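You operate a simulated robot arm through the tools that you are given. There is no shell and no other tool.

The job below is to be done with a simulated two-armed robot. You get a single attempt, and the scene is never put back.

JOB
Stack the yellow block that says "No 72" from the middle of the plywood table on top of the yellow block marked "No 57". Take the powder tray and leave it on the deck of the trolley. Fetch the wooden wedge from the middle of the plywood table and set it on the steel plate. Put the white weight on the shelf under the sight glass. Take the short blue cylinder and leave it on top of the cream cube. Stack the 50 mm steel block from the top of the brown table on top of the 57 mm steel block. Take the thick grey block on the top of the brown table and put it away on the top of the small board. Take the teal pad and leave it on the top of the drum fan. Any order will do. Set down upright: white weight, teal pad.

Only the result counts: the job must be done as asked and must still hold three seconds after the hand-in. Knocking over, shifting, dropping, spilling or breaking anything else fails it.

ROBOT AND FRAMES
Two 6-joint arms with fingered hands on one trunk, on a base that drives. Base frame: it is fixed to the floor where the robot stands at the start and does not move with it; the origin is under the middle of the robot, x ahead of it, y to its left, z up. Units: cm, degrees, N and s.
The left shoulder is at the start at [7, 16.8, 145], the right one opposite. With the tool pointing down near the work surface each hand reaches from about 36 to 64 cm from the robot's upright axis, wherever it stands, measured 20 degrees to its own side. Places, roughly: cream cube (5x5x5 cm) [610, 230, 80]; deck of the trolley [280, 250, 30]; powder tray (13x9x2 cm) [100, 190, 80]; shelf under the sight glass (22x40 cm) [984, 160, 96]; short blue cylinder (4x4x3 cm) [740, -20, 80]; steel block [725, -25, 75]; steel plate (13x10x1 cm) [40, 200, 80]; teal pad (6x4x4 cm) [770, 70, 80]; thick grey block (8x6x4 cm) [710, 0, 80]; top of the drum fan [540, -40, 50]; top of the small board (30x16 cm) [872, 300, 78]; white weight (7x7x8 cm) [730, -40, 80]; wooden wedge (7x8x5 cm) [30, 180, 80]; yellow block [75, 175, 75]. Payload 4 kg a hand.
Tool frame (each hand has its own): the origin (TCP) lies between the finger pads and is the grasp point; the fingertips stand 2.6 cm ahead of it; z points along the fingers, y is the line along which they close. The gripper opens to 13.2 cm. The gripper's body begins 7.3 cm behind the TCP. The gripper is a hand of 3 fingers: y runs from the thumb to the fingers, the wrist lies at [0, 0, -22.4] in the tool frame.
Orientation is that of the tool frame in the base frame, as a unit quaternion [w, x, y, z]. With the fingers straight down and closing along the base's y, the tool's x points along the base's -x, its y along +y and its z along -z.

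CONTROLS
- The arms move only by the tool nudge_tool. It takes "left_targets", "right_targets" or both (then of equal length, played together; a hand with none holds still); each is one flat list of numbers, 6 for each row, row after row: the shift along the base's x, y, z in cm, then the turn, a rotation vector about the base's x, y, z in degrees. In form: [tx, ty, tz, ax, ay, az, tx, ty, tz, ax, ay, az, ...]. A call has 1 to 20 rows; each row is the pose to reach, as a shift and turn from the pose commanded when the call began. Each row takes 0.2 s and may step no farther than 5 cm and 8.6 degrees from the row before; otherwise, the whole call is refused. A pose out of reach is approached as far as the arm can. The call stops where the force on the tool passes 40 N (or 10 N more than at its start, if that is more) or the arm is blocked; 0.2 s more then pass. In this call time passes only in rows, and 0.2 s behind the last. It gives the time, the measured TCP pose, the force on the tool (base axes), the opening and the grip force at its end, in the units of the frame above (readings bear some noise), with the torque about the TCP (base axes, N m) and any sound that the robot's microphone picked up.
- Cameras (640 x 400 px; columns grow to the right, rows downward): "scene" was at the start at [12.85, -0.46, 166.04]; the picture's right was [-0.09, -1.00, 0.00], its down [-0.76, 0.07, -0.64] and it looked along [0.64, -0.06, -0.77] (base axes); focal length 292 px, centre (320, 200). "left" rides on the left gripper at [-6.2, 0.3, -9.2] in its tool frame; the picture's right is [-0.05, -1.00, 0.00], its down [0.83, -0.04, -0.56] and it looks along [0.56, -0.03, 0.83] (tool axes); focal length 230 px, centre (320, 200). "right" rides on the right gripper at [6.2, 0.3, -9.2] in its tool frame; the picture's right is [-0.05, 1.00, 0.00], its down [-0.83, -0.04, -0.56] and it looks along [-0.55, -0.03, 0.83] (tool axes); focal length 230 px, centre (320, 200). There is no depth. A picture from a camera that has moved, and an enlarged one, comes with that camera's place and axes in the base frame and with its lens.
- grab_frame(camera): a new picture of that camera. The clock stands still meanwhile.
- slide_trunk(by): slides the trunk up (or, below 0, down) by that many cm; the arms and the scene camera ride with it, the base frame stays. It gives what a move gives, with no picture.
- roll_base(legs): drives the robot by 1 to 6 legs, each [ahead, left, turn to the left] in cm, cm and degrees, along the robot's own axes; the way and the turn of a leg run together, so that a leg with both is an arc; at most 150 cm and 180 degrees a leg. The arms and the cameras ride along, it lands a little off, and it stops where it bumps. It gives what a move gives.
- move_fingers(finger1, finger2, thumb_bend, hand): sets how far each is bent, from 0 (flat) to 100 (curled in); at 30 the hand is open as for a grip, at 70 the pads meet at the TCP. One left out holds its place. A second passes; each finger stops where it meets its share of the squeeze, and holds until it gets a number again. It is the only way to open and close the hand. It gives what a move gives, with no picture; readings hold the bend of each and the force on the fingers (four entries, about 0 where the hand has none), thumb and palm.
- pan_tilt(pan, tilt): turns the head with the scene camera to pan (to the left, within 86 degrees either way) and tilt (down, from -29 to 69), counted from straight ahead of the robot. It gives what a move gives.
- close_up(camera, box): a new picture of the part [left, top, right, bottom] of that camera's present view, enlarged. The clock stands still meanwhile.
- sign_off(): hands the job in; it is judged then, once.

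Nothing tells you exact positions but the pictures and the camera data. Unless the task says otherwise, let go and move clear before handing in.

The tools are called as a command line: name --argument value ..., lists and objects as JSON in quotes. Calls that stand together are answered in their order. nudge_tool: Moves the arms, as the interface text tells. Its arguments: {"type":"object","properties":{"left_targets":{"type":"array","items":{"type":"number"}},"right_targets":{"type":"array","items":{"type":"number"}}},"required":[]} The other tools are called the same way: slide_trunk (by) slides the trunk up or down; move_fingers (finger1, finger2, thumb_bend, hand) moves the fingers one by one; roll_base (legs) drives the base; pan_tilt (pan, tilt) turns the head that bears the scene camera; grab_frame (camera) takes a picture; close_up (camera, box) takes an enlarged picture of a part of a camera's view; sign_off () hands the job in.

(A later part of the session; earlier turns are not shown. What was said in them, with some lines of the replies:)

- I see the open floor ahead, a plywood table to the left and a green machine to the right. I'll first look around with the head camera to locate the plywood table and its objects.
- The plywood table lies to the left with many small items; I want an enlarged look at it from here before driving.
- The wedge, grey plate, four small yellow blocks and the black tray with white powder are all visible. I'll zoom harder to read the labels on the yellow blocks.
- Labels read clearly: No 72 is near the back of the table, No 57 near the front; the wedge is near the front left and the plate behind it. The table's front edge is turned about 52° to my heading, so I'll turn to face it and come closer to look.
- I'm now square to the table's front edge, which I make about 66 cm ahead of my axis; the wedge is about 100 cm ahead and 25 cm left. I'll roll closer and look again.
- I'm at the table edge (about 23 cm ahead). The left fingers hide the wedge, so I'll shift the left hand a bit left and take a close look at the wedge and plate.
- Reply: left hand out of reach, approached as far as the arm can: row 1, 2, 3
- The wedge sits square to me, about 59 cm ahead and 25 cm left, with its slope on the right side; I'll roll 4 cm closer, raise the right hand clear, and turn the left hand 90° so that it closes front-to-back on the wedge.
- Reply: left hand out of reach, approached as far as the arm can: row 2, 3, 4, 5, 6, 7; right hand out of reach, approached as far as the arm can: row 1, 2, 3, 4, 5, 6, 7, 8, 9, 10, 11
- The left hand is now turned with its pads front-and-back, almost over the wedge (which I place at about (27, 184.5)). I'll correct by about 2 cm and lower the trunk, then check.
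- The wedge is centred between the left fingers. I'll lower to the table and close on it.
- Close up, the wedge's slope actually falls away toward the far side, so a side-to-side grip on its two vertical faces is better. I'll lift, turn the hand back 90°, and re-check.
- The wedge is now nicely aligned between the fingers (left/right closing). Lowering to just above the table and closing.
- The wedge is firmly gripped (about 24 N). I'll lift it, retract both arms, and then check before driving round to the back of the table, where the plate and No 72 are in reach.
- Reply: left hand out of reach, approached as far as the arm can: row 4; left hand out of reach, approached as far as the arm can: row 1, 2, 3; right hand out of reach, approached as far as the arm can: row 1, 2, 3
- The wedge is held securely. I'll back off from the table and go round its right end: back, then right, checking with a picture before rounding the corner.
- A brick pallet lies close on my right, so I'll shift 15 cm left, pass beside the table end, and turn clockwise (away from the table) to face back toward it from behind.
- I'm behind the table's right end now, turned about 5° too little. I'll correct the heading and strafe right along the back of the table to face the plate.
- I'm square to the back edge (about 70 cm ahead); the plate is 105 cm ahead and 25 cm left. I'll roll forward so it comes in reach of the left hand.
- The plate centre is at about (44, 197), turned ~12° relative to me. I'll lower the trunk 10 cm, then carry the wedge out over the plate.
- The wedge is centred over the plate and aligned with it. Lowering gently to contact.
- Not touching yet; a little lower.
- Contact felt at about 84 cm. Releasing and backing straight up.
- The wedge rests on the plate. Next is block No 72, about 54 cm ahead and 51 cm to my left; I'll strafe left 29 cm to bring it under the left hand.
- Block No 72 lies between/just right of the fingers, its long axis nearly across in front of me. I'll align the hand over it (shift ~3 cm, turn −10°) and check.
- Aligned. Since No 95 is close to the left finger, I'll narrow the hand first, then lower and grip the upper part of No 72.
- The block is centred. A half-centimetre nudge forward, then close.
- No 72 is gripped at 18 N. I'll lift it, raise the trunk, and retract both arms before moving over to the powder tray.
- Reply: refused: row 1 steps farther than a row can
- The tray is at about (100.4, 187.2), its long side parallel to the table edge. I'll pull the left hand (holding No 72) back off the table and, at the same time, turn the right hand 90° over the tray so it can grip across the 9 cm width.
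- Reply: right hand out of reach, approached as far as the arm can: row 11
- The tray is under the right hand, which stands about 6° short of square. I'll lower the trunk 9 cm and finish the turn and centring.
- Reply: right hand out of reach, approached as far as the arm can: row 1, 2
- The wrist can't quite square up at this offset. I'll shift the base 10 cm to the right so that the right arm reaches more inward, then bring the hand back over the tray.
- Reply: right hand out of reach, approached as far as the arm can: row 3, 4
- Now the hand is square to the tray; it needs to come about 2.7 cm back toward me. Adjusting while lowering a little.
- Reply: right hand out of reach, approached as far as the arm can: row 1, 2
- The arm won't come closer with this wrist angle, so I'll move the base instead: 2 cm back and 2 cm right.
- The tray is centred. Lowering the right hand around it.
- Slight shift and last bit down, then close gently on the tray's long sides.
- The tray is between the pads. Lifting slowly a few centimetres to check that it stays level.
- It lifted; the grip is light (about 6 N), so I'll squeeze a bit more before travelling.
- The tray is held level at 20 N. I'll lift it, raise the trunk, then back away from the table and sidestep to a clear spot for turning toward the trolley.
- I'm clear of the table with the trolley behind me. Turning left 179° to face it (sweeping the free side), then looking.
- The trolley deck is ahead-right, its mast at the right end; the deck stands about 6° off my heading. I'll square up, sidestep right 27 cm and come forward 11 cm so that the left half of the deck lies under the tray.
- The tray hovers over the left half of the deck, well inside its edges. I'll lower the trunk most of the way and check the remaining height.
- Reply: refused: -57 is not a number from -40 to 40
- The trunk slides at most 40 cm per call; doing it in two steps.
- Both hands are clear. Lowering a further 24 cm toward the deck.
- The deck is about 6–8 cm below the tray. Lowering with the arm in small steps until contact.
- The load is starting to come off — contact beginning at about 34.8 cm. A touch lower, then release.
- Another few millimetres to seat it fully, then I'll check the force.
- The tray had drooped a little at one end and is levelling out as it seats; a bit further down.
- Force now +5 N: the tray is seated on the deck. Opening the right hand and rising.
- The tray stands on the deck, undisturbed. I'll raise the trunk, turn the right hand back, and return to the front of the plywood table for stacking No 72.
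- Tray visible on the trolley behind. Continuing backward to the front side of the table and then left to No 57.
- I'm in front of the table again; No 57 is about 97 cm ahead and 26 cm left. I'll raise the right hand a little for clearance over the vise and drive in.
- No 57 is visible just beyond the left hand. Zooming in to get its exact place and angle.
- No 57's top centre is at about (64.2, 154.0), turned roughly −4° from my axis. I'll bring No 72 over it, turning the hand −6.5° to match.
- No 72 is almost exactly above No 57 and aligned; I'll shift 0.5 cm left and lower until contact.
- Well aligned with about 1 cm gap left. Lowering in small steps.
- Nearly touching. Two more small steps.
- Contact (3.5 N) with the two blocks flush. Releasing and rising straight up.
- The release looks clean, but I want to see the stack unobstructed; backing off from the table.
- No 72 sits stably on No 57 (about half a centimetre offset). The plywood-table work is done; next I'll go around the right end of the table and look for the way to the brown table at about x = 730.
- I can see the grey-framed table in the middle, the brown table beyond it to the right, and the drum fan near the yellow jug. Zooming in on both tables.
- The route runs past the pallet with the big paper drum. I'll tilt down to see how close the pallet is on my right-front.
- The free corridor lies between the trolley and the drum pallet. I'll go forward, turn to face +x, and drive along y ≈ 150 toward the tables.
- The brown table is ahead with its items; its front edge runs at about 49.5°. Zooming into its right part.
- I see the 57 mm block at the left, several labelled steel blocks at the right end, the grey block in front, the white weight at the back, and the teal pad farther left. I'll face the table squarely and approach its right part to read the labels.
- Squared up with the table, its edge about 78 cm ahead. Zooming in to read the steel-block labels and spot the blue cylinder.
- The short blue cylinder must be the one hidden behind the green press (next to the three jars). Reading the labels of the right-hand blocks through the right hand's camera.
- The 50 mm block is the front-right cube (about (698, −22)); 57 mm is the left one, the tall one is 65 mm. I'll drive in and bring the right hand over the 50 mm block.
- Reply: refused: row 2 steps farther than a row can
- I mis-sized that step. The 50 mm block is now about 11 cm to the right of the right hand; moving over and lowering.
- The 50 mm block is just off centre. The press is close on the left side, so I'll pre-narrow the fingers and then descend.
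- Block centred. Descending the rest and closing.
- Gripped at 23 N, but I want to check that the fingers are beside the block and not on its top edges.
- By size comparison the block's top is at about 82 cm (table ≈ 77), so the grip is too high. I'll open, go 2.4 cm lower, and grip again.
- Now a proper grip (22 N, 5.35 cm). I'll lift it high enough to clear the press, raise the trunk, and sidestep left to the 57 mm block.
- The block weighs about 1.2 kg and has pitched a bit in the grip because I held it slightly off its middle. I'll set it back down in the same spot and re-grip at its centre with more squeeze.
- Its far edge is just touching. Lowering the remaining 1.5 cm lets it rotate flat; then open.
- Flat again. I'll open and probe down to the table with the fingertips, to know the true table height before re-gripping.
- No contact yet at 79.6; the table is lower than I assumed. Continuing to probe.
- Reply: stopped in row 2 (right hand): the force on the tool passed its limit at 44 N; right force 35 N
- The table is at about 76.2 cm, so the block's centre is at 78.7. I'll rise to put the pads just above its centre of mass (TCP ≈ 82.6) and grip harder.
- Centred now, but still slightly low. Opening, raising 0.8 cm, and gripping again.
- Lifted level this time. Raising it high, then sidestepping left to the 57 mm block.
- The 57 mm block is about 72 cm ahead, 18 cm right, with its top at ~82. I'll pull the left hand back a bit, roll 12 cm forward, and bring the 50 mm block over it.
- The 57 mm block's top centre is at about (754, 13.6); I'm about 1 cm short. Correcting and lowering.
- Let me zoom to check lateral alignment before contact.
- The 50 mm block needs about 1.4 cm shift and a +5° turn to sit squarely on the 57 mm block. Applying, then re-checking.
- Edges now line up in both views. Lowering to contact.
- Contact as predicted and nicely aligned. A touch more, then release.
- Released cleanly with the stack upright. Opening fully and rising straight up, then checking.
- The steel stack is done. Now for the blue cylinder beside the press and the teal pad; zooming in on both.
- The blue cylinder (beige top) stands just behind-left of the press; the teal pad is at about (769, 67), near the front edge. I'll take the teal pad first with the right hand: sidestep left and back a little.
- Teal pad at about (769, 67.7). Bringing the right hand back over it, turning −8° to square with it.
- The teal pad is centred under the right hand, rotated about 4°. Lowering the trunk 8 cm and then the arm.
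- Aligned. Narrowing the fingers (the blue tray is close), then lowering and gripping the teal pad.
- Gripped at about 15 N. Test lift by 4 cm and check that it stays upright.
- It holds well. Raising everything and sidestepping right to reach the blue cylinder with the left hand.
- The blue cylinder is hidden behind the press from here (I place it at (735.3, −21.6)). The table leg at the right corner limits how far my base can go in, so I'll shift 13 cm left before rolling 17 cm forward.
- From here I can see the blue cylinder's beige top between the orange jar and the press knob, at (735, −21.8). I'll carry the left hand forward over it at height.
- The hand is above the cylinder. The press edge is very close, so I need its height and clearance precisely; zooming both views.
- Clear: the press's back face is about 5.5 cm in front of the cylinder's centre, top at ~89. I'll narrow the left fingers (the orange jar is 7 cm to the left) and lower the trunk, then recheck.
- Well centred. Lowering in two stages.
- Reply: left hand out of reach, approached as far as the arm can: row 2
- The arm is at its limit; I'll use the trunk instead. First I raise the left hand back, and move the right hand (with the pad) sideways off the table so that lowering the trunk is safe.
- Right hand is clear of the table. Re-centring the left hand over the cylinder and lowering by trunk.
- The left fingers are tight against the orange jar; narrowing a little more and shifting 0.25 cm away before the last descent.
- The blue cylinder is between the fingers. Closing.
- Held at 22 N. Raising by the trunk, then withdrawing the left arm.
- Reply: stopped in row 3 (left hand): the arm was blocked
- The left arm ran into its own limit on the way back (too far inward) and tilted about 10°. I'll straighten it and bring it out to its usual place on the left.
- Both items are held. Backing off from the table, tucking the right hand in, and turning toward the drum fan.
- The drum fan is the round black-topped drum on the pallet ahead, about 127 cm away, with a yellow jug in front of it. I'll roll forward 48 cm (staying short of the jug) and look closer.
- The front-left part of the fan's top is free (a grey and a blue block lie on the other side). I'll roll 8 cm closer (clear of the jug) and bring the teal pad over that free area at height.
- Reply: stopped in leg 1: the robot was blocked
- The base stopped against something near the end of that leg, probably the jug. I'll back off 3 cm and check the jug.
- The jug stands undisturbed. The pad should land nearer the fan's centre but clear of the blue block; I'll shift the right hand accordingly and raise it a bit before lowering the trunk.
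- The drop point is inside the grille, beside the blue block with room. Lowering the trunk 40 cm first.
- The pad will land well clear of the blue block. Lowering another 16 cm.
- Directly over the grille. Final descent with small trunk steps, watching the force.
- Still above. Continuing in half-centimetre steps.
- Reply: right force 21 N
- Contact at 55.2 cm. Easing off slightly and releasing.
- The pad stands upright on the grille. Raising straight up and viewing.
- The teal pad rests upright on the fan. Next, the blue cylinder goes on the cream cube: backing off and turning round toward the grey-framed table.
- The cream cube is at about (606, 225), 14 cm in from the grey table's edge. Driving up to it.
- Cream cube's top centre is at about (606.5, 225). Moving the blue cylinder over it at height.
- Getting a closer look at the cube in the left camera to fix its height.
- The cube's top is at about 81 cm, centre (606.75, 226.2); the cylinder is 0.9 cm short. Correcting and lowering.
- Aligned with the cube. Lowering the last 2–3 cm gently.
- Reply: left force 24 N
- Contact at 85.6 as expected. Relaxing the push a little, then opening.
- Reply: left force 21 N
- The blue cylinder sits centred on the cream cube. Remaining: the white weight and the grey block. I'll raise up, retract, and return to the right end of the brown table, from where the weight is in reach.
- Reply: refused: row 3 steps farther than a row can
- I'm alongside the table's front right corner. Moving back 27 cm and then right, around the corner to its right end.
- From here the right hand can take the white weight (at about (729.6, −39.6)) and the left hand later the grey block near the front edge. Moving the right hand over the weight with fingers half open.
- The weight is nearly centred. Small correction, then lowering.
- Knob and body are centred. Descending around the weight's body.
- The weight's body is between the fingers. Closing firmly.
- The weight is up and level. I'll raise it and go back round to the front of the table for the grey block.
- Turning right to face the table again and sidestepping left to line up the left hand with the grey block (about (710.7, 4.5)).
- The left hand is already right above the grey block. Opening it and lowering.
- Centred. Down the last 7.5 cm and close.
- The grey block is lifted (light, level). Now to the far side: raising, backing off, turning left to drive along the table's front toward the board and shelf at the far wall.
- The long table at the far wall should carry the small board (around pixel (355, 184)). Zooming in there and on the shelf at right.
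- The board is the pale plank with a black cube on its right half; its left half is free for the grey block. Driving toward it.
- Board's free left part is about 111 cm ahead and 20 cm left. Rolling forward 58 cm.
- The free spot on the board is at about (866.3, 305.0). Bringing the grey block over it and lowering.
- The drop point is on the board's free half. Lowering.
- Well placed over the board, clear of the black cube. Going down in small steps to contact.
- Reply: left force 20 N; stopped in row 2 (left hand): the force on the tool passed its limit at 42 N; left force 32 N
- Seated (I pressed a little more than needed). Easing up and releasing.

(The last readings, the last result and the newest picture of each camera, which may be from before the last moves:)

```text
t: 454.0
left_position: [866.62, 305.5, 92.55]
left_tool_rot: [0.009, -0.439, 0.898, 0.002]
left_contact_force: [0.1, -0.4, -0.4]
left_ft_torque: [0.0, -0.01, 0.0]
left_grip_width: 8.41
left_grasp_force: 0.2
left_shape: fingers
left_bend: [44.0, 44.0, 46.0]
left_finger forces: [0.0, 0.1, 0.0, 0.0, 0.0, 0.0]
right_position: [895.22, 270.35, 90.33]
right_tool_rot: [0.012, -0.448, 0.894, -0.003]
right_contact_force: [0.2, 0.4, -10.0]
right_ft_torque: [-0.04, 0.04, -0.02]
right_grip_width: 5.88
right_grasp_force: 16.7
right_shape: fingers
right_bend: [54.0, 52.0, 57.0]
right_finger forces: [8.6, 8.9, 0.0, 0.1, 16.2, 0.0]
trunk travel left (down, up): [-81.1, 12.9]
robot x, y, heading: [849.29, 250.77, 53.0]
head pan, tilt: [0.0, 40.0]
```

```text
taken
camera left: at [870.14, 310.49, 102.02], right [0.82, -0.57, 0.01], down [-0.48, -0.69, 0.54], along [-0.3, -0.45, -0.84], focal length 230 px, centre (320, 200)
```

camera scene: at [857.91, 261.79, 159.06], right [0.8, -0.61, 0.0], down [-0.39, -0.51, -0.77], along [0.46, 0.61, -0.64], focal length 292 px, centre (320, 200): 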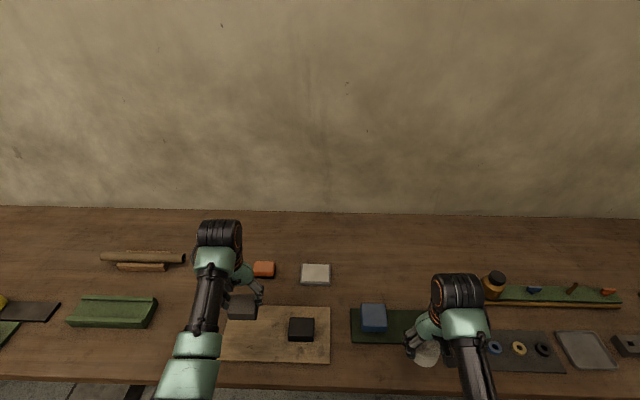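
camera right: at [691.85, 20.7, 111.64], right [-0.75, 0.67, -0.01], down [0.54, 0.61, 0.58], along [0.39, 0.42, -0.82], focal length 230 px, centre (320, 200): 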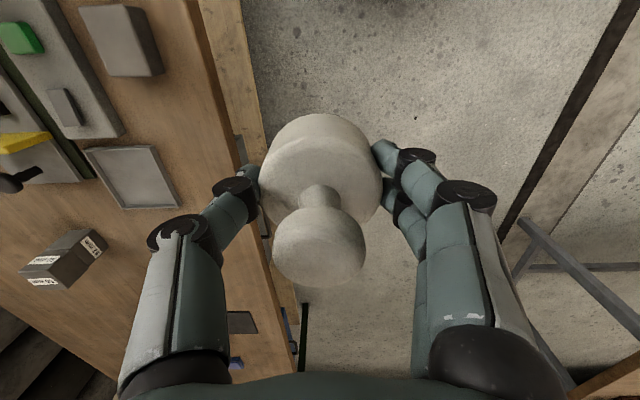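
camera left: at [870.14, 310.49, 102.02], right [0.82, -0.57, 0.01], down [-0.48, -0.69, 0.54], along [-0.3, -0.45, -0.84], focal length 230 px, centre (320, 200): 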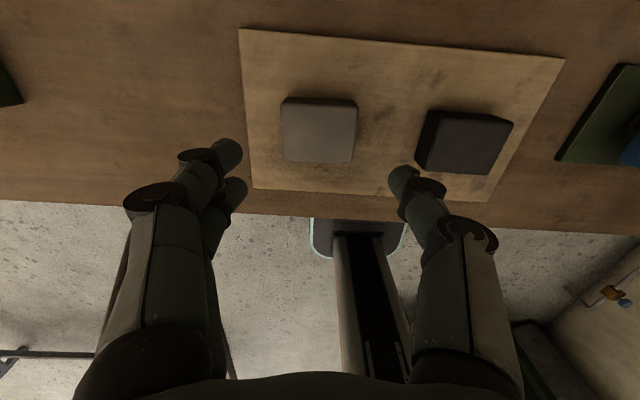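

The grey block lies on the board beside the black cube. Last item: the white weight for the wall shelf. Raising, backing off, and turning to look at the shelf.

slide_trunk --by 12

roll_base --legs '[[-42, 0, 0], [0, 0, -92]]'

pan_tilt --pan 0 --tilt 20

grab_frame --camera "scene"

close_up --camera "scene" --box '[200, 50, 440, 250]'

```text
t: 455.5
left_position: [866.64, 305.53, 104.46]
left_tool_rot: [0.009, -0.44, 0.898, 0.001]
left_contact_force: [0.2, 0.1, 0.2]
left_ft_torque: [0.0, 0.04, 0.0]
left_grip_width: 8.38
left_grasp_force: 0.1
left_shape: fingers
left_bend: [44.0, 44.0, 46.0]
left_finger forces: [0.1, 0.0, 0.0, 0.1, 0.0, 0.0]
right_position: [895.19, 270.18, 102.34]
right_tool_rot: [0.011, -0.448, 0.894, -0.003]
right_contact_force: [-0.6, 0.3, -9.9]
right_ft_torque: [-0.03, 0.03, -0.02]
right_grip_width: 5.89
right_grasp_force: 17.2
right_shape: fingers
right_bend: [54.0, 52.0, 57.0]
right_finger forces: [8.5, 9.1, 0.1, 0.1, 16.2, 0.0]
trunk travel left (down, up): [-93.1, 0.9]
robot x, y, heading: [849.34, 250.92, 52.8]
head pan, tilt: [0.0, 40.0]
```

```text
t: 462.0
left_position: [878.73, 198.11, 104.41]
left_tool_rot: [0.007, 0.344, 0.939, -0.005]
left_contact_force: [0.6, 0.2, 1.0]
left_ft_torque: [0.01, 0.0, -0.01]
left_grip_width: 8.43
left_grasp_force: 0.1
left_shape: fingers
left_bend: [44.0, 44.0, 46.0]
left_finger forces: [0.0, 0.0, 0.0, 0.1, 0.0, 0.0]
right_position: [842.2, 171.08, 102.42]
right_tool_rot: [0.006, 0.335, 0.942, -0.01]
right_contact_force: [-0.2, 0.5, -10.1]
right_ft_torque: [0.03, 0.06, 0.01]
right_grip_width: 5.87
right_grasp_force: 17.0
right_shape: fingers
right_bend: [54.0, 52.0, 57.0]
right_finger forces: [8.2, 8.8, 0.1, 0.0, 15.9, 0.0]
trunk travel left (down, up): [-93.1, 0.9]
robot x, y, heading: [824.58, 217.61, -39.6]
head pan, tilt: [0.0, 40.0]
```

```text
t: 462.8
left_position: [878.6, 198.17, 104.45]
left_tool_rot: [0.007, 0.344, 0.939, -0.006]
left_contact_force: [0.4, -0.3, 0.0]
left_ft_torque: [-0.01, -0.01, 0.03]
left_grip_width: 8.41
left_grasp_force: 0.2
left_shape: fingers
left_bend: [44.0, 44.0, 46.0]
left_finger forces: [0.0, 0.0, 0.0, 0.0, 0.1, 0.0]
right_position: [842.27, 171.06, 102.27]
right_tool_rot: [0.007, 0.335, 0.942, -0.01]
right_contact_force: [-0.2, -0.9, -10.5]
right_ft_torque: [0.08, 0.04, -0.03]
right_grip_width: 5.82
right_grasp_force: 16.7
right_shape: fingers
right_bend: [54.0, 52.0, 57.0]
right_finger forces: [8.3, 8.8, 0.0, 0.1, 15.9, 0.0]
trunk travel left (down, up): [-93.1, 0.9]
robot x, y, heading: [824.73, 217.81, -39.9]
head pan, tilt: [0.0, 20.0]
```

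```text
taken
camera scene: at [835.89, 208.58, 174.19], right [-0.64, -0.77, 0.0], down [-0.26, 0.22, -0.94], along [0.72, -0.6, -0.34], focal length 292 px, centre (320, 200)
```

scene: 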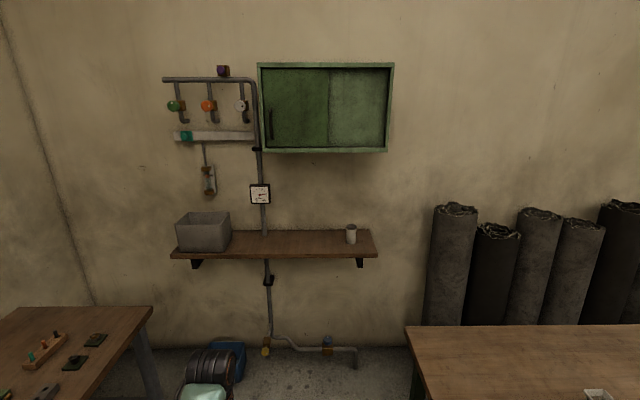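

```text
2.00 times, centred on (320, 150) of scene
camera zoom: at [835.89, 208.58, 174.19], right [-0.64, -0.77, 0.0], down [-0.26, 0.22, -0.94], along [0.72, -0.6, -0.34], focal length 585 px, centre (320, 300)
```

zoom: 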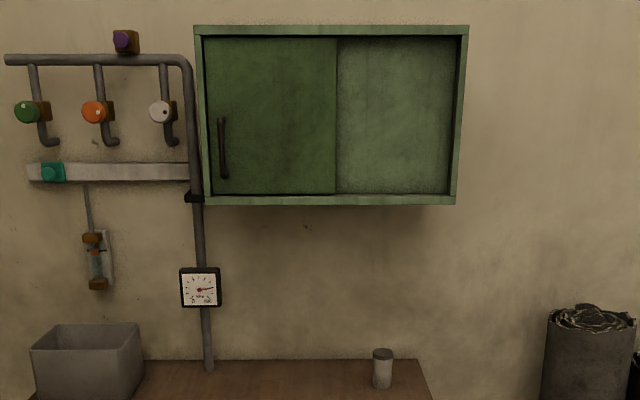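

The shelf is on the wall; the sight glass hangs above its left part, where a grey box stands. I'll set the weight just to the right of that box. First retracting the left hand, then moving left 47 cm and forward 80 cm.

nudge_tool --left_targets '[-3.1, 2.6, -1, 0, 0, 0, -6.2, 5.2, -2, 0, 0, 0, -9.3, 7.8, -3, 0, 0, 0, -12, 10, -4, 0, 0, 0]'

roll_base --legs '[[0, 47, 0], [75, 0, 0]]'

pan_tilt --pan 0 --tilt 40

grab_frame --camera "scene"

```text
t: 463.8
left_position: [866.67, 208.32, 100.55]
left_tool_rot: [0.008, 0.345, 0.939, -0.005]
left_contact_force: [-0.4, 0.1, -0.4]
left_ft_torque: [0.0, -0.03, 0.01]
left_grip_width: 8.41
left_grasp_force: 0.1
left_shape: fingers
left_bend: [44.0, 44.0, 46.0]
left_finger forces: [0.1, 0.0, 0.0, 0.0, 0.0, 0.1]
right_position: [842.01, 171.17, 102.39]
right_tool_rot: [0.008, 0.335, 0.942, -0.011]
right_contact_force: [-0.1, 0.1, -10.1]
right_ft_torque: [0.06, 0.01, 0.01]
right_grip_width: 5.85
right_grasp_force: 16.1
right_shape: fingers
right_bend: [54.0, 52.0, 57.0]
right_finger forces: [8.3, 9.0, 0.1, 0.0, 16.0, 0.0]
trunk travel left (down, up): [-93.1, 0.9]
robot x, y, heading: [824.5, 217.14, -39.7]
head pan, tilt: [0.0, 20.0]
```

```text
t: 470.3
left_position: [954.75, 197.46, 100.55]
left_tool_rot: [0.008, 0.343, 0.939, -0.005]
left_contact_force: [0.1, -0.3, -0.4]
left_ft_torque: [0.0, -0.02, 0.0]
left_grip_width: 8.38
left_grasp_force: 0.1
left_shape: fingers
left_bend: [44.0, 44.0, 46.0]
left_finger forces: [0.1, 0.0, 0.0, 0.0, 0.1, 0.0]
right_position: [930.54, 160.34, 102.38]
right_tool_rot: [0.006, 0.335, 0.942, -0.011]
right_contact_force: [0.1, -0.3, -11.0]
right_ft_torque: [0.07, 0.05, 0.02]
right_grip_width: 5.85
right_grasp_force: 16.6
right_shape: fingers
right_bend: [54.0, 52.0, 57.0]
right_finger forces: [8.3, 8.9, 0.0, 0.0, 16.0, 0.0]
trunk travel left (down, up): [-93.1, 0.9]
robot x, y, heading: [913.23, 206.71, -39.7]
head pan, tilt: [0.0, 20.0]
```

```text
t: 471.2
left_position: [954.95, 197.38, 100.53]
left_tool_rot: [0.007, 0.342, 0.94, -0.006]
left_contact_force: [-0.1, 0.3, -0.4]
left_ft_torque: [-0.03, 0.0, 0.0]
left_grip_width: 8.39
left_grasp_force: 0.1
left_shape: fingers
left_bend: [44.0, 44.0, 46.0]
left_finger forces: [0.0, 0.0, 0.0, 0.0, 0.0, 0.0]
right_position: [930.59, 160.36, 102.36]
right_tool_rot: [0.006, 0.334, 0.942, -0.009]
right_contact_force: [0.3, -0.4, -10.5]
right_ft_torque: [0.05, 0.09, -0.01]
right_grip_width: 5.83
right_grasp_force: 17.1
right_shape: fingers
right_bend: [54.0, 52.0, 57.0]
right_finger forces: [8.3, 9.0, 0.0, 0.1, 15.9, 0.1]
trunk travel left (down, up): [-93.1, 0.9]
robot x, y, heading: [912.4, 206.85, -39.6]
head pan, tilt: [0.0, 40.0]
```

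```text
taken
camera scene: at [923.57, 198.24, 171.05], right [-0.64, -0.77, 0.0], down [-0.5, 0.41, -0.77], along [0.59, -0.49, -0.64], focal length 292 px, centre (320, 200)
```

scene: 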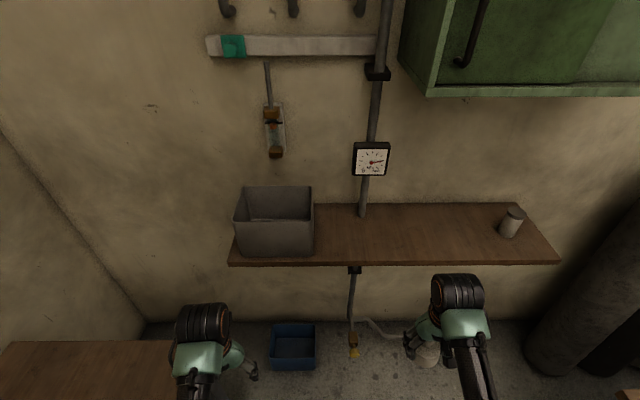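

The free stretch of shelf right of the box lies under the sight-glass area. I'll first extend and raise the right hand with the weight, then roll forward to bring it over the spot.

nudge_tool --right_targets '[4.2, -0.1, 1.6, 0, 0, 0, 8.4, -0.2, 3.2, 0, 0, 0, 12.6, -0.4, 4.8, 0, 0, 0, 16.8, -0.6, 6.4, 0, 0, 0, 21, -0.7, 8, 0, 0, 0]'

roll_base --legs '[[14, 6, 0]]'

grab_frame --camera "scene"

grab_frame --camera "right"

```text
t: 472.4
left_position: [955.28, 197.37, 100.39]
left_tool_rot: [0.006, 0.344, 0.939, -0.005]
left_contact_force: [0.1, -0.1, -0.1]
left_ft_torque: [0.01, -0.01, 0.01]
left_grip_width: 8.42
left_grasp_force: 0.1
left_shape: fingers
left_bend: [44.0, 44.0, 46.0]
left_finger forces: [0.0, 0.0, 0.0, 0.1, 0.0, 0.0]
right_position: [951.85, 159.5, 109.99]
right_tool_rot: [0.004, 0.334, 0.942, -0.01]
right_contact_force: [0.0, -0.4, -11.6]
right_ft_torque: [0.09, 0.08, -0.01]
right_grip_width: 5.83
right_grasp_force: 16.9
right_shape: fingers
right_bend: [54.0, 52.0, 57.0]
right_finger forces: [8.7, 9.0, 0.1, 0.0, 16.2, 0.1]
trunk travel left (down, up): [-93.1, 0.9]
robot x, y, heading: [912.88, 206.79, -39.9]
head pan, tilt: [0.0, 40.0]
```

```text
t: 473.7
left_position: [968.94, 193.58, 100.64]
left_tool_rot: [0.009, 0.341, 0.94, -0.004]
left_contact_force: [-0.5, 0.3, -0.3]
left_ft_torque: [0.02, -0.06, 0.04]
left_grip_width: 8.4
left_grasp_force: 0.1
left_shape: fingers
left_bend: [44.0, 44.0, 46.0]
left_finger forces: [0.0, 0.0, 0.1, 0.0, 0.0, 0.1]
right_position: [965.66, 155.85, 110.2]
right_tool_rot: [0.007, 0.332, 0.943, -0.01]
right_contact_force: [-0.6, -0.4, -10.0]
right_ft_torque: [0.08, 0.07, 0.03]
right_grip_width: 5.8
right_grasp_force: 17.0
right_shape: fingers
right_bend: [54.0, 52.0, 57.0]
right_finger forces: [8.7, 8.9, 0.0, 0.0, 16.5, 0.0]
trunk travel left (down, up): [-93.1, 0.9]
robot x, y, heading: [926.64, 202.95, -39.3]
head pan, tilt: [0.0, 40.0]
```

```text
taken
camera scene: at [937.36, 194.46, 171.08], right [-0.63, -0.77, 0.0], down [-0.5, 0.41, -0.77], along [0.59, -0.49, -0.64], focal length 292 px, centre (320, 200)
```

scene: 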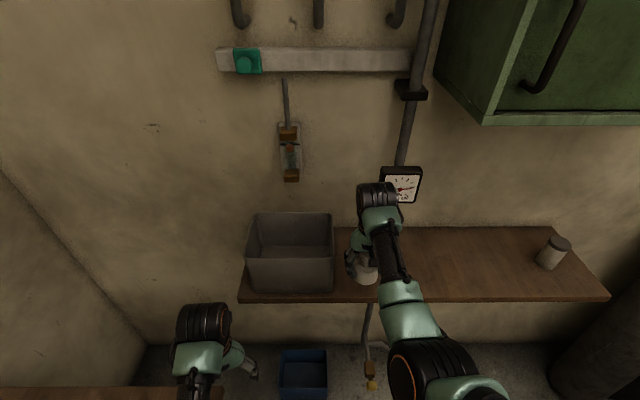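

```text
taken
camera right: at [960.93, 160.16, 119.37], right [0.67, 0.74, -0.01], down [0.62, -0.54, 0.57], along [0.42, -0.39, -0.82], focal length 230 px, centre (320, 200)
```

right: 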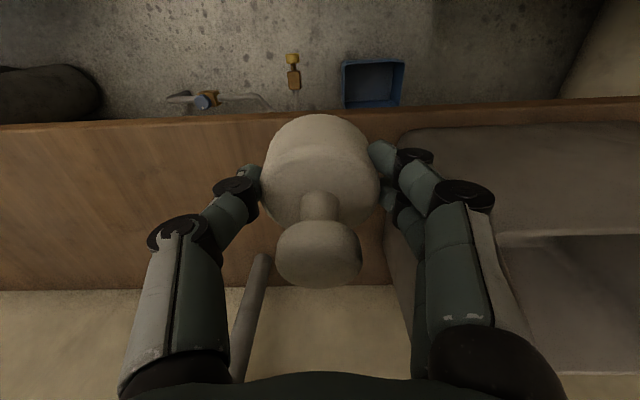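

The spot is 11 cm further ahead, with the box 7 cm to the left and the pipe to the right-back. Rolling forward 10.5 cm and fine-positioning.

roll_base --legs '[[10.5, 0, 0]]'

grab_frame --camera "right"

grab_frame --camera "scene"

```text
t: 474.9
left_position: [976.86, 187.37, 100.61]
left_tool_rot: [0.009, 0.341, 0.94, -0.006]
left_contact_force: [1.1, 0.3, 0.5]
left_ft_torque: [-0.02, -0.01, -0.01]
left_grip_width: 8.41
left_grasp_force: 0.0
left_shape: fingers
left_bend: [44.0, 44.0, 46.0]
left_finger forces: [0.1, 0.0, 0.1, 0.0, 0.0, 0.1]
right_position: [973.55, 149.49, 110.33]
right_tool_rot: [0.008, 0.332, 0.943, -0.011]
right_contact_force: [-0.1, 1.1, -10.7]
right_ft_torque: [0.06, 0.04, 0.02]
right_grip_width: 5.8
right_grasp_force: 16.8
right_shape: fingers
right_bend: [54.0, 52.0, 57.0]
right_finger forces: [8.6, 9.0, 0.0, 0.0, 16.5, 0.0]
trunk travel left (down, up): [-93.1, 0.9]
robot x, y, heading: [934.84, 196.14, -39.4]
head pan, tilt: [0.0, 40.0]
```

```text
taken
camera right: at [968.83, 153.86, 119.5], right [0.67, 0.75, -0.01], down [0.62, -0.54, 0.57], along [0.42, -0.39, -0.82], focal length 230 px, centre (320, 200)
```

right: 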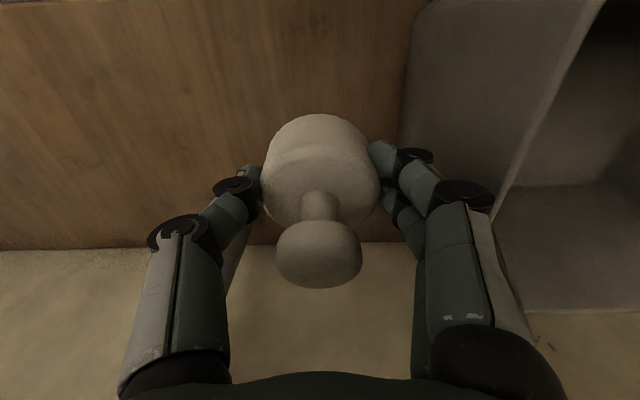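

```text
taken
camera scene: at [945.18, 188.24, 171.12], right [-0.63, -0.77, 0.0], down [-0.49, 0.41, -0.77], along [0.59, -0.49, -0.64], focal length 292 px, centre (320, 200)
```

scene: 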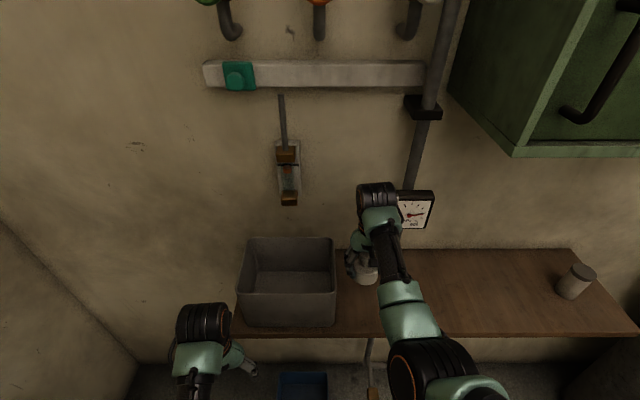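

Clearances look fine (box face 8 cm to the left of the weight's axis). Lowering by trunk.

slide_trunk --by -7.5

grab_frame --camera "right"

close_up --camera "scene" --box '[310, 190, 430, 310]'

```text
t: 476.0
left_position: [976.97, 187.04, 92.95]
left_tool_rot: [0.007, 0.341, 0.94, -0.006]
left_contact_force: [0.3, -0.2, 1.0]
left_ft_torque: [-0.01, 0.0, 0.02]
left_grip_width: 8.43
left_grasp_force: 0.1
left_shape: fingers
left_bend: [44.0, 44.0, 46.0]
left_finger forces: [0.0, 0.0, 0.0, 0.0, 0.0, 0.0]
right_position: [973.87, 149.22, 102.69]
right_tool_rot: [0.006, 0.332, 0.943, -0.01]
right_contact_force: [-0.6, -0.2, -10.7]
right_ft_torque: [0.03, 0.03, 0.05]
right_grip_width: 5.8
right_grasp_force: 17.1
right_shape: fingers
right_bend: [54.0, 52.0, 57.0]
right_finger forces: [8.5, 9.0, 0.0, 0.0, 16.4, 0.0]
trunk travel left (down, up): [-85.6, 8.4]
robot x, y, heading: [935.07, 196.08, -39.1]
head pan, tilt: [0.0, 40.0]
```

```text
taken
camera right: at [969.16, 153.62, 111.8], right [0.67, 0.75, -0.01], down [0.62, -0.54, 0.57], along [0.42, -0.39, -0.82], focal length 230 px, centre (320, 200)
```

right: 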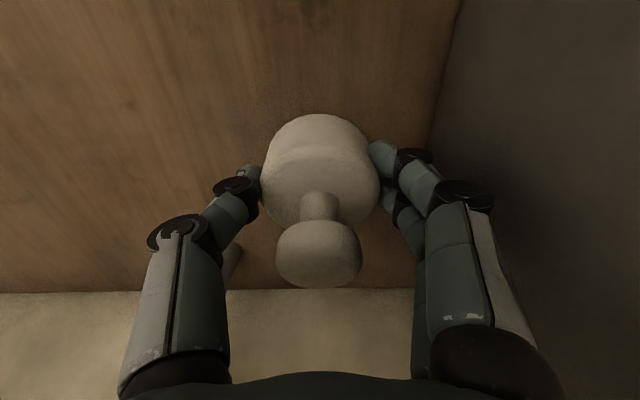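

```text
3.33 times, centred on (370, 250) of scene
camera zoom: at [945.66, 187.88, 163.57], right [-0.63, -0.77, 0.0], down [-0.5, 0.41, -0.77], along [0.59, -0.49, -0.64], focal length 975 px, centre (153, 33)
```

zoom: 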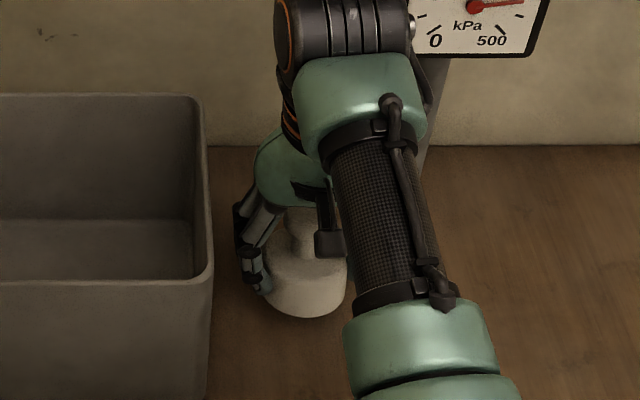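

About 2 cm clearance to the box. Final descent in small trunk steps.

slide_trunk --by -1

slide_trunk --by -0.7

slide_trunk --by -0.5

```text
t: 476.6
left_position: [977.18, 186.92, 91.93]
left_tool_rot: [0.007, 0.341, 0.94, -0.005]
left_contact_force: [-0.1, 0.1, 0.5]
left_ft_torque: [-0.02, 0.0, 0.01]
left_grip_width: 8.39
left_grasp_force: 0.1
left_shape: fingers
left_bend: [44.0, 44.0, 46.0]
left_finger forces: [0.1, 0.0, 0.0, 0.0, 0.0, 0.1]
right_position: [974.04, 149.16, 101.48]
right_tool_rot: [0.005, 0.332, 0.943, -0.01]
right_contact_force: [-0.8, 0.2, -9.6]
right_ft_torque: [0.04, 0.09, 0.0]
right_grip_width: 5.8
right_grasp_force: 17.2
right_shape: fingers
right_bend: [54.0, 52.0, 57.0]
right_finger forces: [8.6, 9.0, 0.0, 0.1, 16.4, 0.0]
trunk travel left (down, up): [-84.6, 9.4]
robot x, y, heading: [935.06, 196.62, -39.5]
head pan, tilt: [0.0, 40.0]
```

```text
t: 477.2
left_position: [977.07, 186.95, 91.24]
left_tool_rot: [0.007, 0.341, 0.94, -0.005]
left_contact_force: [-0.6, -0.1, -0.3]
left_ft_torque: [0.01, 0.02, -0.02]
left_grip_width: 8.42
left_grasp_force: 0.1
left_shape: fingers
left_bend: [44.0, 44.0, 46.0]
left_finger forces: [0.0, 0.0, 0.0, 0.0, 0.0, 0.1]
right_position: [973.9, 149.3, 100.84]
right_tool_rot: [0.004, 0.332, 0.943, -0.01]
right_contact_force: [0.4, 0.3, -10.3]
right_ft_torque: [0.05, 0.03, 0.0]
right_grip_width: 5.81
right_grasp_force: 16.6
right_shape: fingers
right_bend: [54.0, 52.0, 57.0]
right_finger forces: [8.6, 9.0, 0.0, 0.0, 16.4, 0.0]
trunk travel left (down, up): [-83.9, 10.1]
robot x, y, heading: [935.21, 196.6, -39.4]
head pan, tilt: [0.0, 40.0]
```

```text
t: 477.7
left_position: [977.13, 186.93, 90.71]
left_tool_rot: [0.006, 0.341, 0.94, -0.005]
left_contact_force: [-0.7, -0.3, 0.4]
left_ft_torque: [-0.02, 0.02, 0.03]
left_grip_width: 8.39
left_grasp_force: 0.1
left_shape: fingers
left_bend: [44.0, 44.0, 46.0]
left_finger forces: [0.0, 0.0, 0.1, 0.0, 0.0, 0.0]
right_position: [973.91, 149.16, 100.29]
right_tool_rot: [0.005, 0.332, 0.943, -0.01]
right_contact_force: [0.1, 1.0, -9.8]
right_ft_torque: [0.05, 0.04, -0.02]
right_grip_width: 5.8
right_grasp_force: 16.9
right_shape: fingers
right_bend: [54.0, 52.0, 57.0]
right_finger forces: [8.6, 8.9, 0.0, 0.0, 16.4, 0.0]
trunk travel left (down, up): [-83.4, 10.6]
robot x, y, heading: [935.2, 196.18, -39.4]
head pan, tilt: [0.0, 40.0]
```

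slide_trunk --by -0.5

slide_trunk --by -0.4

slide_trunk --by -0.4

```text
t: 478.2
left_position: [977.02, 187.0, 90.16]
left_tool_rot: [0.007, 0.34, 0.94, -0.006]
left_contact_force: [0.2, -0.6, 0.7]
left_ft_torque: [0.01, -0.01, -0.03]
left_grip_width: 8.41
left_grasp_force: 0.0
left_shape: fingers
left_bend: [44.0, 44.0, 46.0]
left_finger forces: [0.0, 0.0, 0.1, 0.0, 0.0, 0.0]
right_position: [973.92, 149.32, 99.94]
right_tool_rot: [0.005, 0.332, 0.943, -0.01]
right_contact_force: [-0.3, 0.6, -5.9]
right_ft_torque: [-0.02, -0.01, -0.01]
right_grip_width: 5.84
right_grasp_force: 17.5
right_shape: fingers
right_bend: [54.0, 52.0, 57.0]
right_finger forces: [8.4, 9.3, 0.0, 0.0, 16.8, 0.1]
trunk travel left (down, up): [-82.9, 11.1]
robot x, y, heading: [935.24, 196.08, -39.2]
head pan, tilt: [0.0, 40.0]
```

```text
t: 478.8
left_position: [977.12, 187.1, 89.87]
left_tool_rot: [0.008, 0.341, 0.94, -0.005]
left_contact_force: [0.2, -0.9, 0.0]
left_ft_torque: [-0.01, -0.02, 0.01]
left_grip_width: 8.4
left_grasp_force: 0.1
left_shape: fingers
left_bend: [44.0, 44.0, 46.0]
left_finger forces: [0.0, 0.0, 0.0, 0.0, 0.0, 0.0]
right_position: [973.91, 149.3, 99.58]
right_tool_rot: [0.007, 0.332, 0.943, -0.01]
right_contact_force: [-2.8, 0.9, -2.7]
right_ft_torque: [-0.02, -0.07, -0.01]
right_grip_width: 5.76
right_grasp_force: 18.5
right_shape: fingers
right_bend: [54.0, 52.0, 57.0]
right_finger forces: [8.2, 10.4, 0.0, 0.1, 18.3, 0.0]
trunk travel left (down, up): [-82.5, 11.5]
robot x, y, heading: [935.37, 196.44, -39.3]
head pan, tilt: [0.0, 40.0]
```

```text
t: 479.3
left_position: [976.92, 187.12, 89.65]
left_tool_rot: [0.008, 0.341, 0.94, -0.005]
left_contact_force: [-0.4, 0.1, -0.4]
left_ft_torque: [-0.02, 0.01, 0.03]
left_grip_width: 8.39
left_grasp_force: 0.0
left_shape: fingers
left_bend: [44.0, 44.0, 46.0]
left_finger forces: [0.1, 0.1, 0.0, 0.0, 0.0, 0.1]
right_position: [974.04, 149.43, 99.52]
right_tool_rot: [0.009, 0.333, 0.943, -0.011]
right_contact_force: [-2.8, 0.0, 14.0]
right_ft_torque: [-0.04, -0.08, 0.02]
right_grip_width: 5.78
right_grasp_force: 18.8
right_shape: fingers
right_bend: [55.0, 53.0, 58.0]
right_finger forces: [8.4, 10.9, 0.0, 0.0, 19.0, 0.0]
trunk travel left (down, up): [-82.1, 11.9]
robot x, y, heading: [934.84, 196.18, -39.3]
head pan, tilt: [0.0, 40.0]
```

The weight is seated on the shelf. Easing off 0.3 cm and opening the fingers moderately (box side limited).

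slide_trunk --by 0.3

move_fingers --hand "right" --finger1 46 --finger2 46 --thumb_bend 44

grab_frame --camera "right"

```text
t: 479.8
left_position: [977.05, 187.1, 89.85]
left_tool_rot: [0.007, 0.341, 0.94, -0.005]
left_contact_force: [0.1, 0.5, 0.2]
left_ft_torque: [0.0, -0.02, 0.0]
left_grip_width: 8.41
left_grasp_force: 0.1
left_shape: fingers
left_bend: [44.0, 44.0, 46.0]
left_finger forces: [0.1, 0.0, 0.0, 0.0, 0.1, 0.0]
right_position: [973.73, 149.26, 99.55]
right_tool_rot: [0.006, 0.332, 0.943, -0.01]
right_contact_force: [2.4, -2.4, 6.4]
right_ft_torque: [-0.1, -0.22, -0.01]
right_grip_width: 5.78
right_grasp_force: 18.3
right_shape: fingers
right_bend: [55.0, 53.0, 58.0]
right_finger forces: [7.4, 11.0, 0.0, 0.0, 17.8, 0.1]
trunk travel left (down, up): [-82.4, 11.6]
robot x, y, heading: [935.08, 196.56, -39.6]
head pan, tilt: [0.0, 40.0]
```

```text
t: 480.8
left_position: [977.03, 186.86, 89.93]
left_tool_rot: [0.008, 0.341, 0.94, -0.005]
left_contact_force: [-0.1, 0.1, -0.6]
left_ft_torque: [-0.02, -0.01, 0.01]
left_grip_width: 8.4
left_grasp_force: 0.1
left_shape: fingers
left_bend: [44.0, 44.0, 46.0]
left_finger forces: [0.0, 0.1, 0.1, 0.0, 0.0, 0.1]
right_position: [973.94, 149.3, 99.49]
right_tool_rot: [0.006, 0.332, 0.943, -0.011]
right_contact_force: [-0.6, 0.5, 0.0]
right_ft_torque: [-0.02, -0.03, 0.0]
right_grip_width: 8.41
right_grasp_force: 0.1
right_shape: fingers
right_bend: [46.0, 46.0, 44.0]
right_finger forces: [0.0, 0.1, 0.0, 0.0, 0.1, 0.0]
trunk travel left (down, up): [-82.4, 11.6]
robot x, y, heading: [935.18, 196.23, -39.3]
head pan, tilt: [0.0, 40.0]
```

```text
taken
camera right: at [969.17, 153.65, 108.6], right [0.67, 0.75, -0.01], down [0.62, -0.54, 0.57], along [0.42, -0.39, -0.82], focal length 230 px, centre (320, 200)
```

right: 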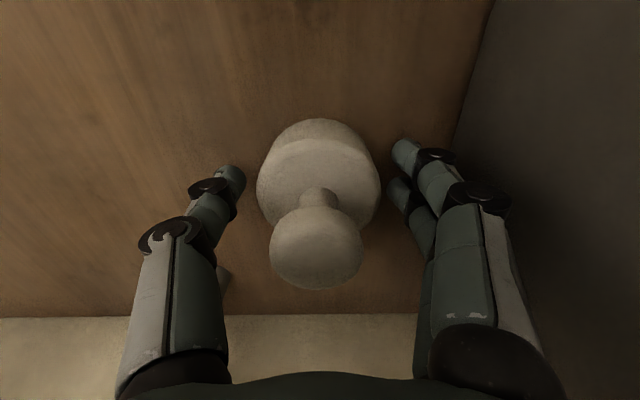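

The weight stands upright and free. Raising straight up, then backing off and taking a final look.

slide_trunk --by 11

grab_frame --camera "right"

roll_base --legs '[[-50, 0, 0]]'

grab_frame --camera "scene"

close_up --camera "scene" --box '[230, 100, 430, 260]'

```text
t: 482.2
left_position: [976.98, 187.07, 100.8]
left_tool_rot: [0.007, 0.342, 0.94, -0.005]
left_contact_force: [0.2, -0.4, 0.5]
left_ft_torque: [0.0, 0.01, 0.01]
left_grip_width: 8.39
left_grasp_force: 0.0
left_shape: fingers
left_bend: [44.0, 44.0, 46.0]
left_finger forces: [0.0, 0.0, 0.0, 0.0, 0.0, 0.1]
right_position: [973.92, 149.33, 110.31]
right_tool_rot: [0.006, 0.332, 0.943, -0.011]
right_contact_force: [-0.5, 0.0, -0.3]
right_ft_torque: [0.03, -0.01, 0.01]
right_grip_width: 8.4
right_grasp_force: 0.2
right_shape: fingers
right_bend: [46.0, 46.0, 44.0]
right_finger forces: [0.1, 0.0, 0.0, 0.1, 0.1, 0.1]
trunk travel left (down, up): [-93.4, 0.6]
robot x, y, heading: [935.12, 196.16, -39.3]
head pan, tilt: [0.0, 40.0]
```

```text
taken
camera right: at [969.17, 153.64, 119.6], right [0.67, 0.75, -0.01], down [0.62, -0.54, 0.57], along [0.42, -0.39, -0.82], focal length 230 px, centre (320, 200)
```

right: 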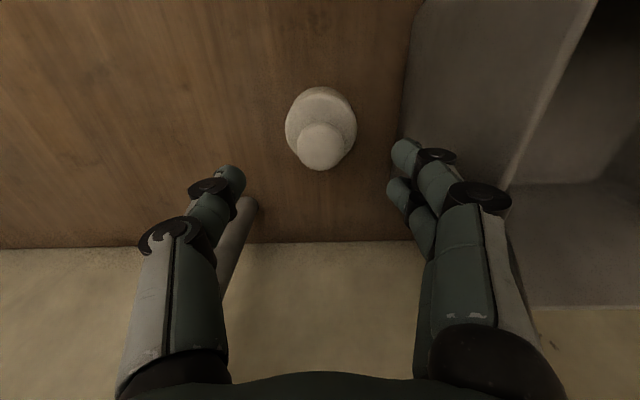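

```text
t: 485.1
left_position: [939.36, 217.68, 100.78]
left_tool_rot: [0.007, 0.346, 0.938, -0.005]
left_contact_force: [0.3, -0.5, 0.8]
left_ft_torque: [0.01, 0.03, 0.03]
left_grip_width: 8.41
left_grasp_force: 0.1
left_shape: fingers
left_bend: [44.0, 44.0, 46.0]
left_finger forces: [0.0, 0.0, 0.1, 0.0, 0.0, 0.0]
right_position: [935.83, 180.07, 110.21]
right_tool_rot: [0.005, 0.336, 0.942, -0.01]
right_contact_force: [-0.5, 0.4, -0.6]
right_ft_torque: [0.04, 0.02, 0.02]
right_grip_width: 8.41
right_grasp_force: 0.1
right_shape: fingers
right_bend: [46.0, 46.0, 44.0]
right_finger forces: [0.0, 0.0, 0.0, 0.0, 0.0, 0.0]
trunk travel left (down, up): [-93.4, 0.6]
robot x, y, heading: [897.5, 227.38, -39.9]
head pan, tilt: [0.0, 40.0]
```

```text
taken
camera scene: at [908.09, 218.82, 171.35], right [-0.64, -0.77, 0.0], down [-0.49, 0.41, -0.77], along [0.59, -0.49, -0.64], focal length 292 px, centre (320, 200)
```

scene: 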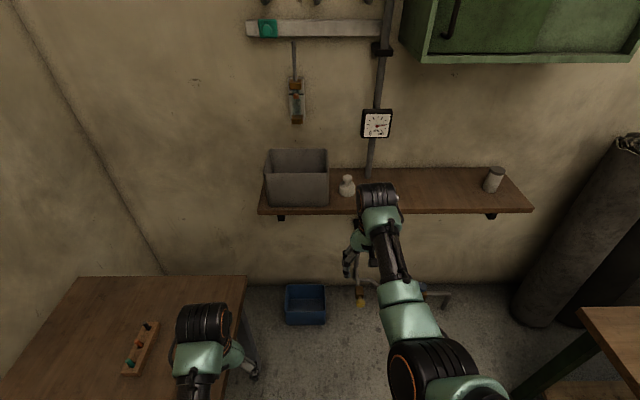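

```text
2.50 times, centred on (330, 180) of scene
camera zoom: at [908.09, 218.82, 171.35], right [-0.64, -0.77, 0.0], down [-0.49, 0.41, -0.77], along [0.59, -0.49, -0.64], focal length 731 px, centre (295, 250)
```

zoom: 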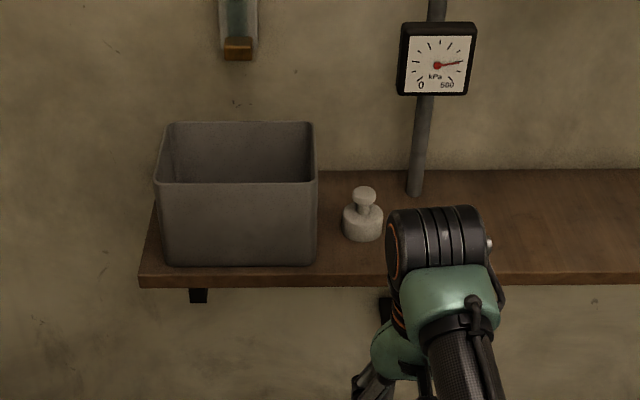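

All eight moves are done: the weight stands upright on the shelf beside the box, both hands are empty and clear, and every earlier placement looked stable when I left it. Handing in.

sign_off

```text
The job is handed in.
```

I finished all eight moves and handed the job in; I don't have the verdict yet. Both hands were empty and clear at the end. I checked each placement by camera as I made it, but did not go back to the earlier ones before handing in.

| Item | Where it is now |
|---|---|
| Yellow block "No 72" | On top of "No 57", about 0.5 cm off centre but stable |
| Powder tray | On the left half of the trolley deck; no spill seen |
| Wooden wedge | On the steel plate |
| White weight | Upright on the wall shelf, just right of the grey box |
| Short blue cylinder | Centred on the cream cube |
| 50 mm steel block | On top of the 57 mm block |
| Thick grey block | On the free left half of the small board |
| Teal pad | Upright on the drum fan, beside the blue block |

- **Yellow jug:** my base stopped against something, probably the yellow jug, in front of the drum fan. The jug was still upright and, as far as I can tell from the pictures, had not moved.
- **Shelf position:** the grey box takes up most of the shelf area under the sight glass. I set the weight in the remaining space, about 15 cm from the centre of the area you gave and within its 40 cm length.
- **Blue cylinder:** I took this to be the blue jar with the beige cap behind the press, since it best matched the place and size you gave.
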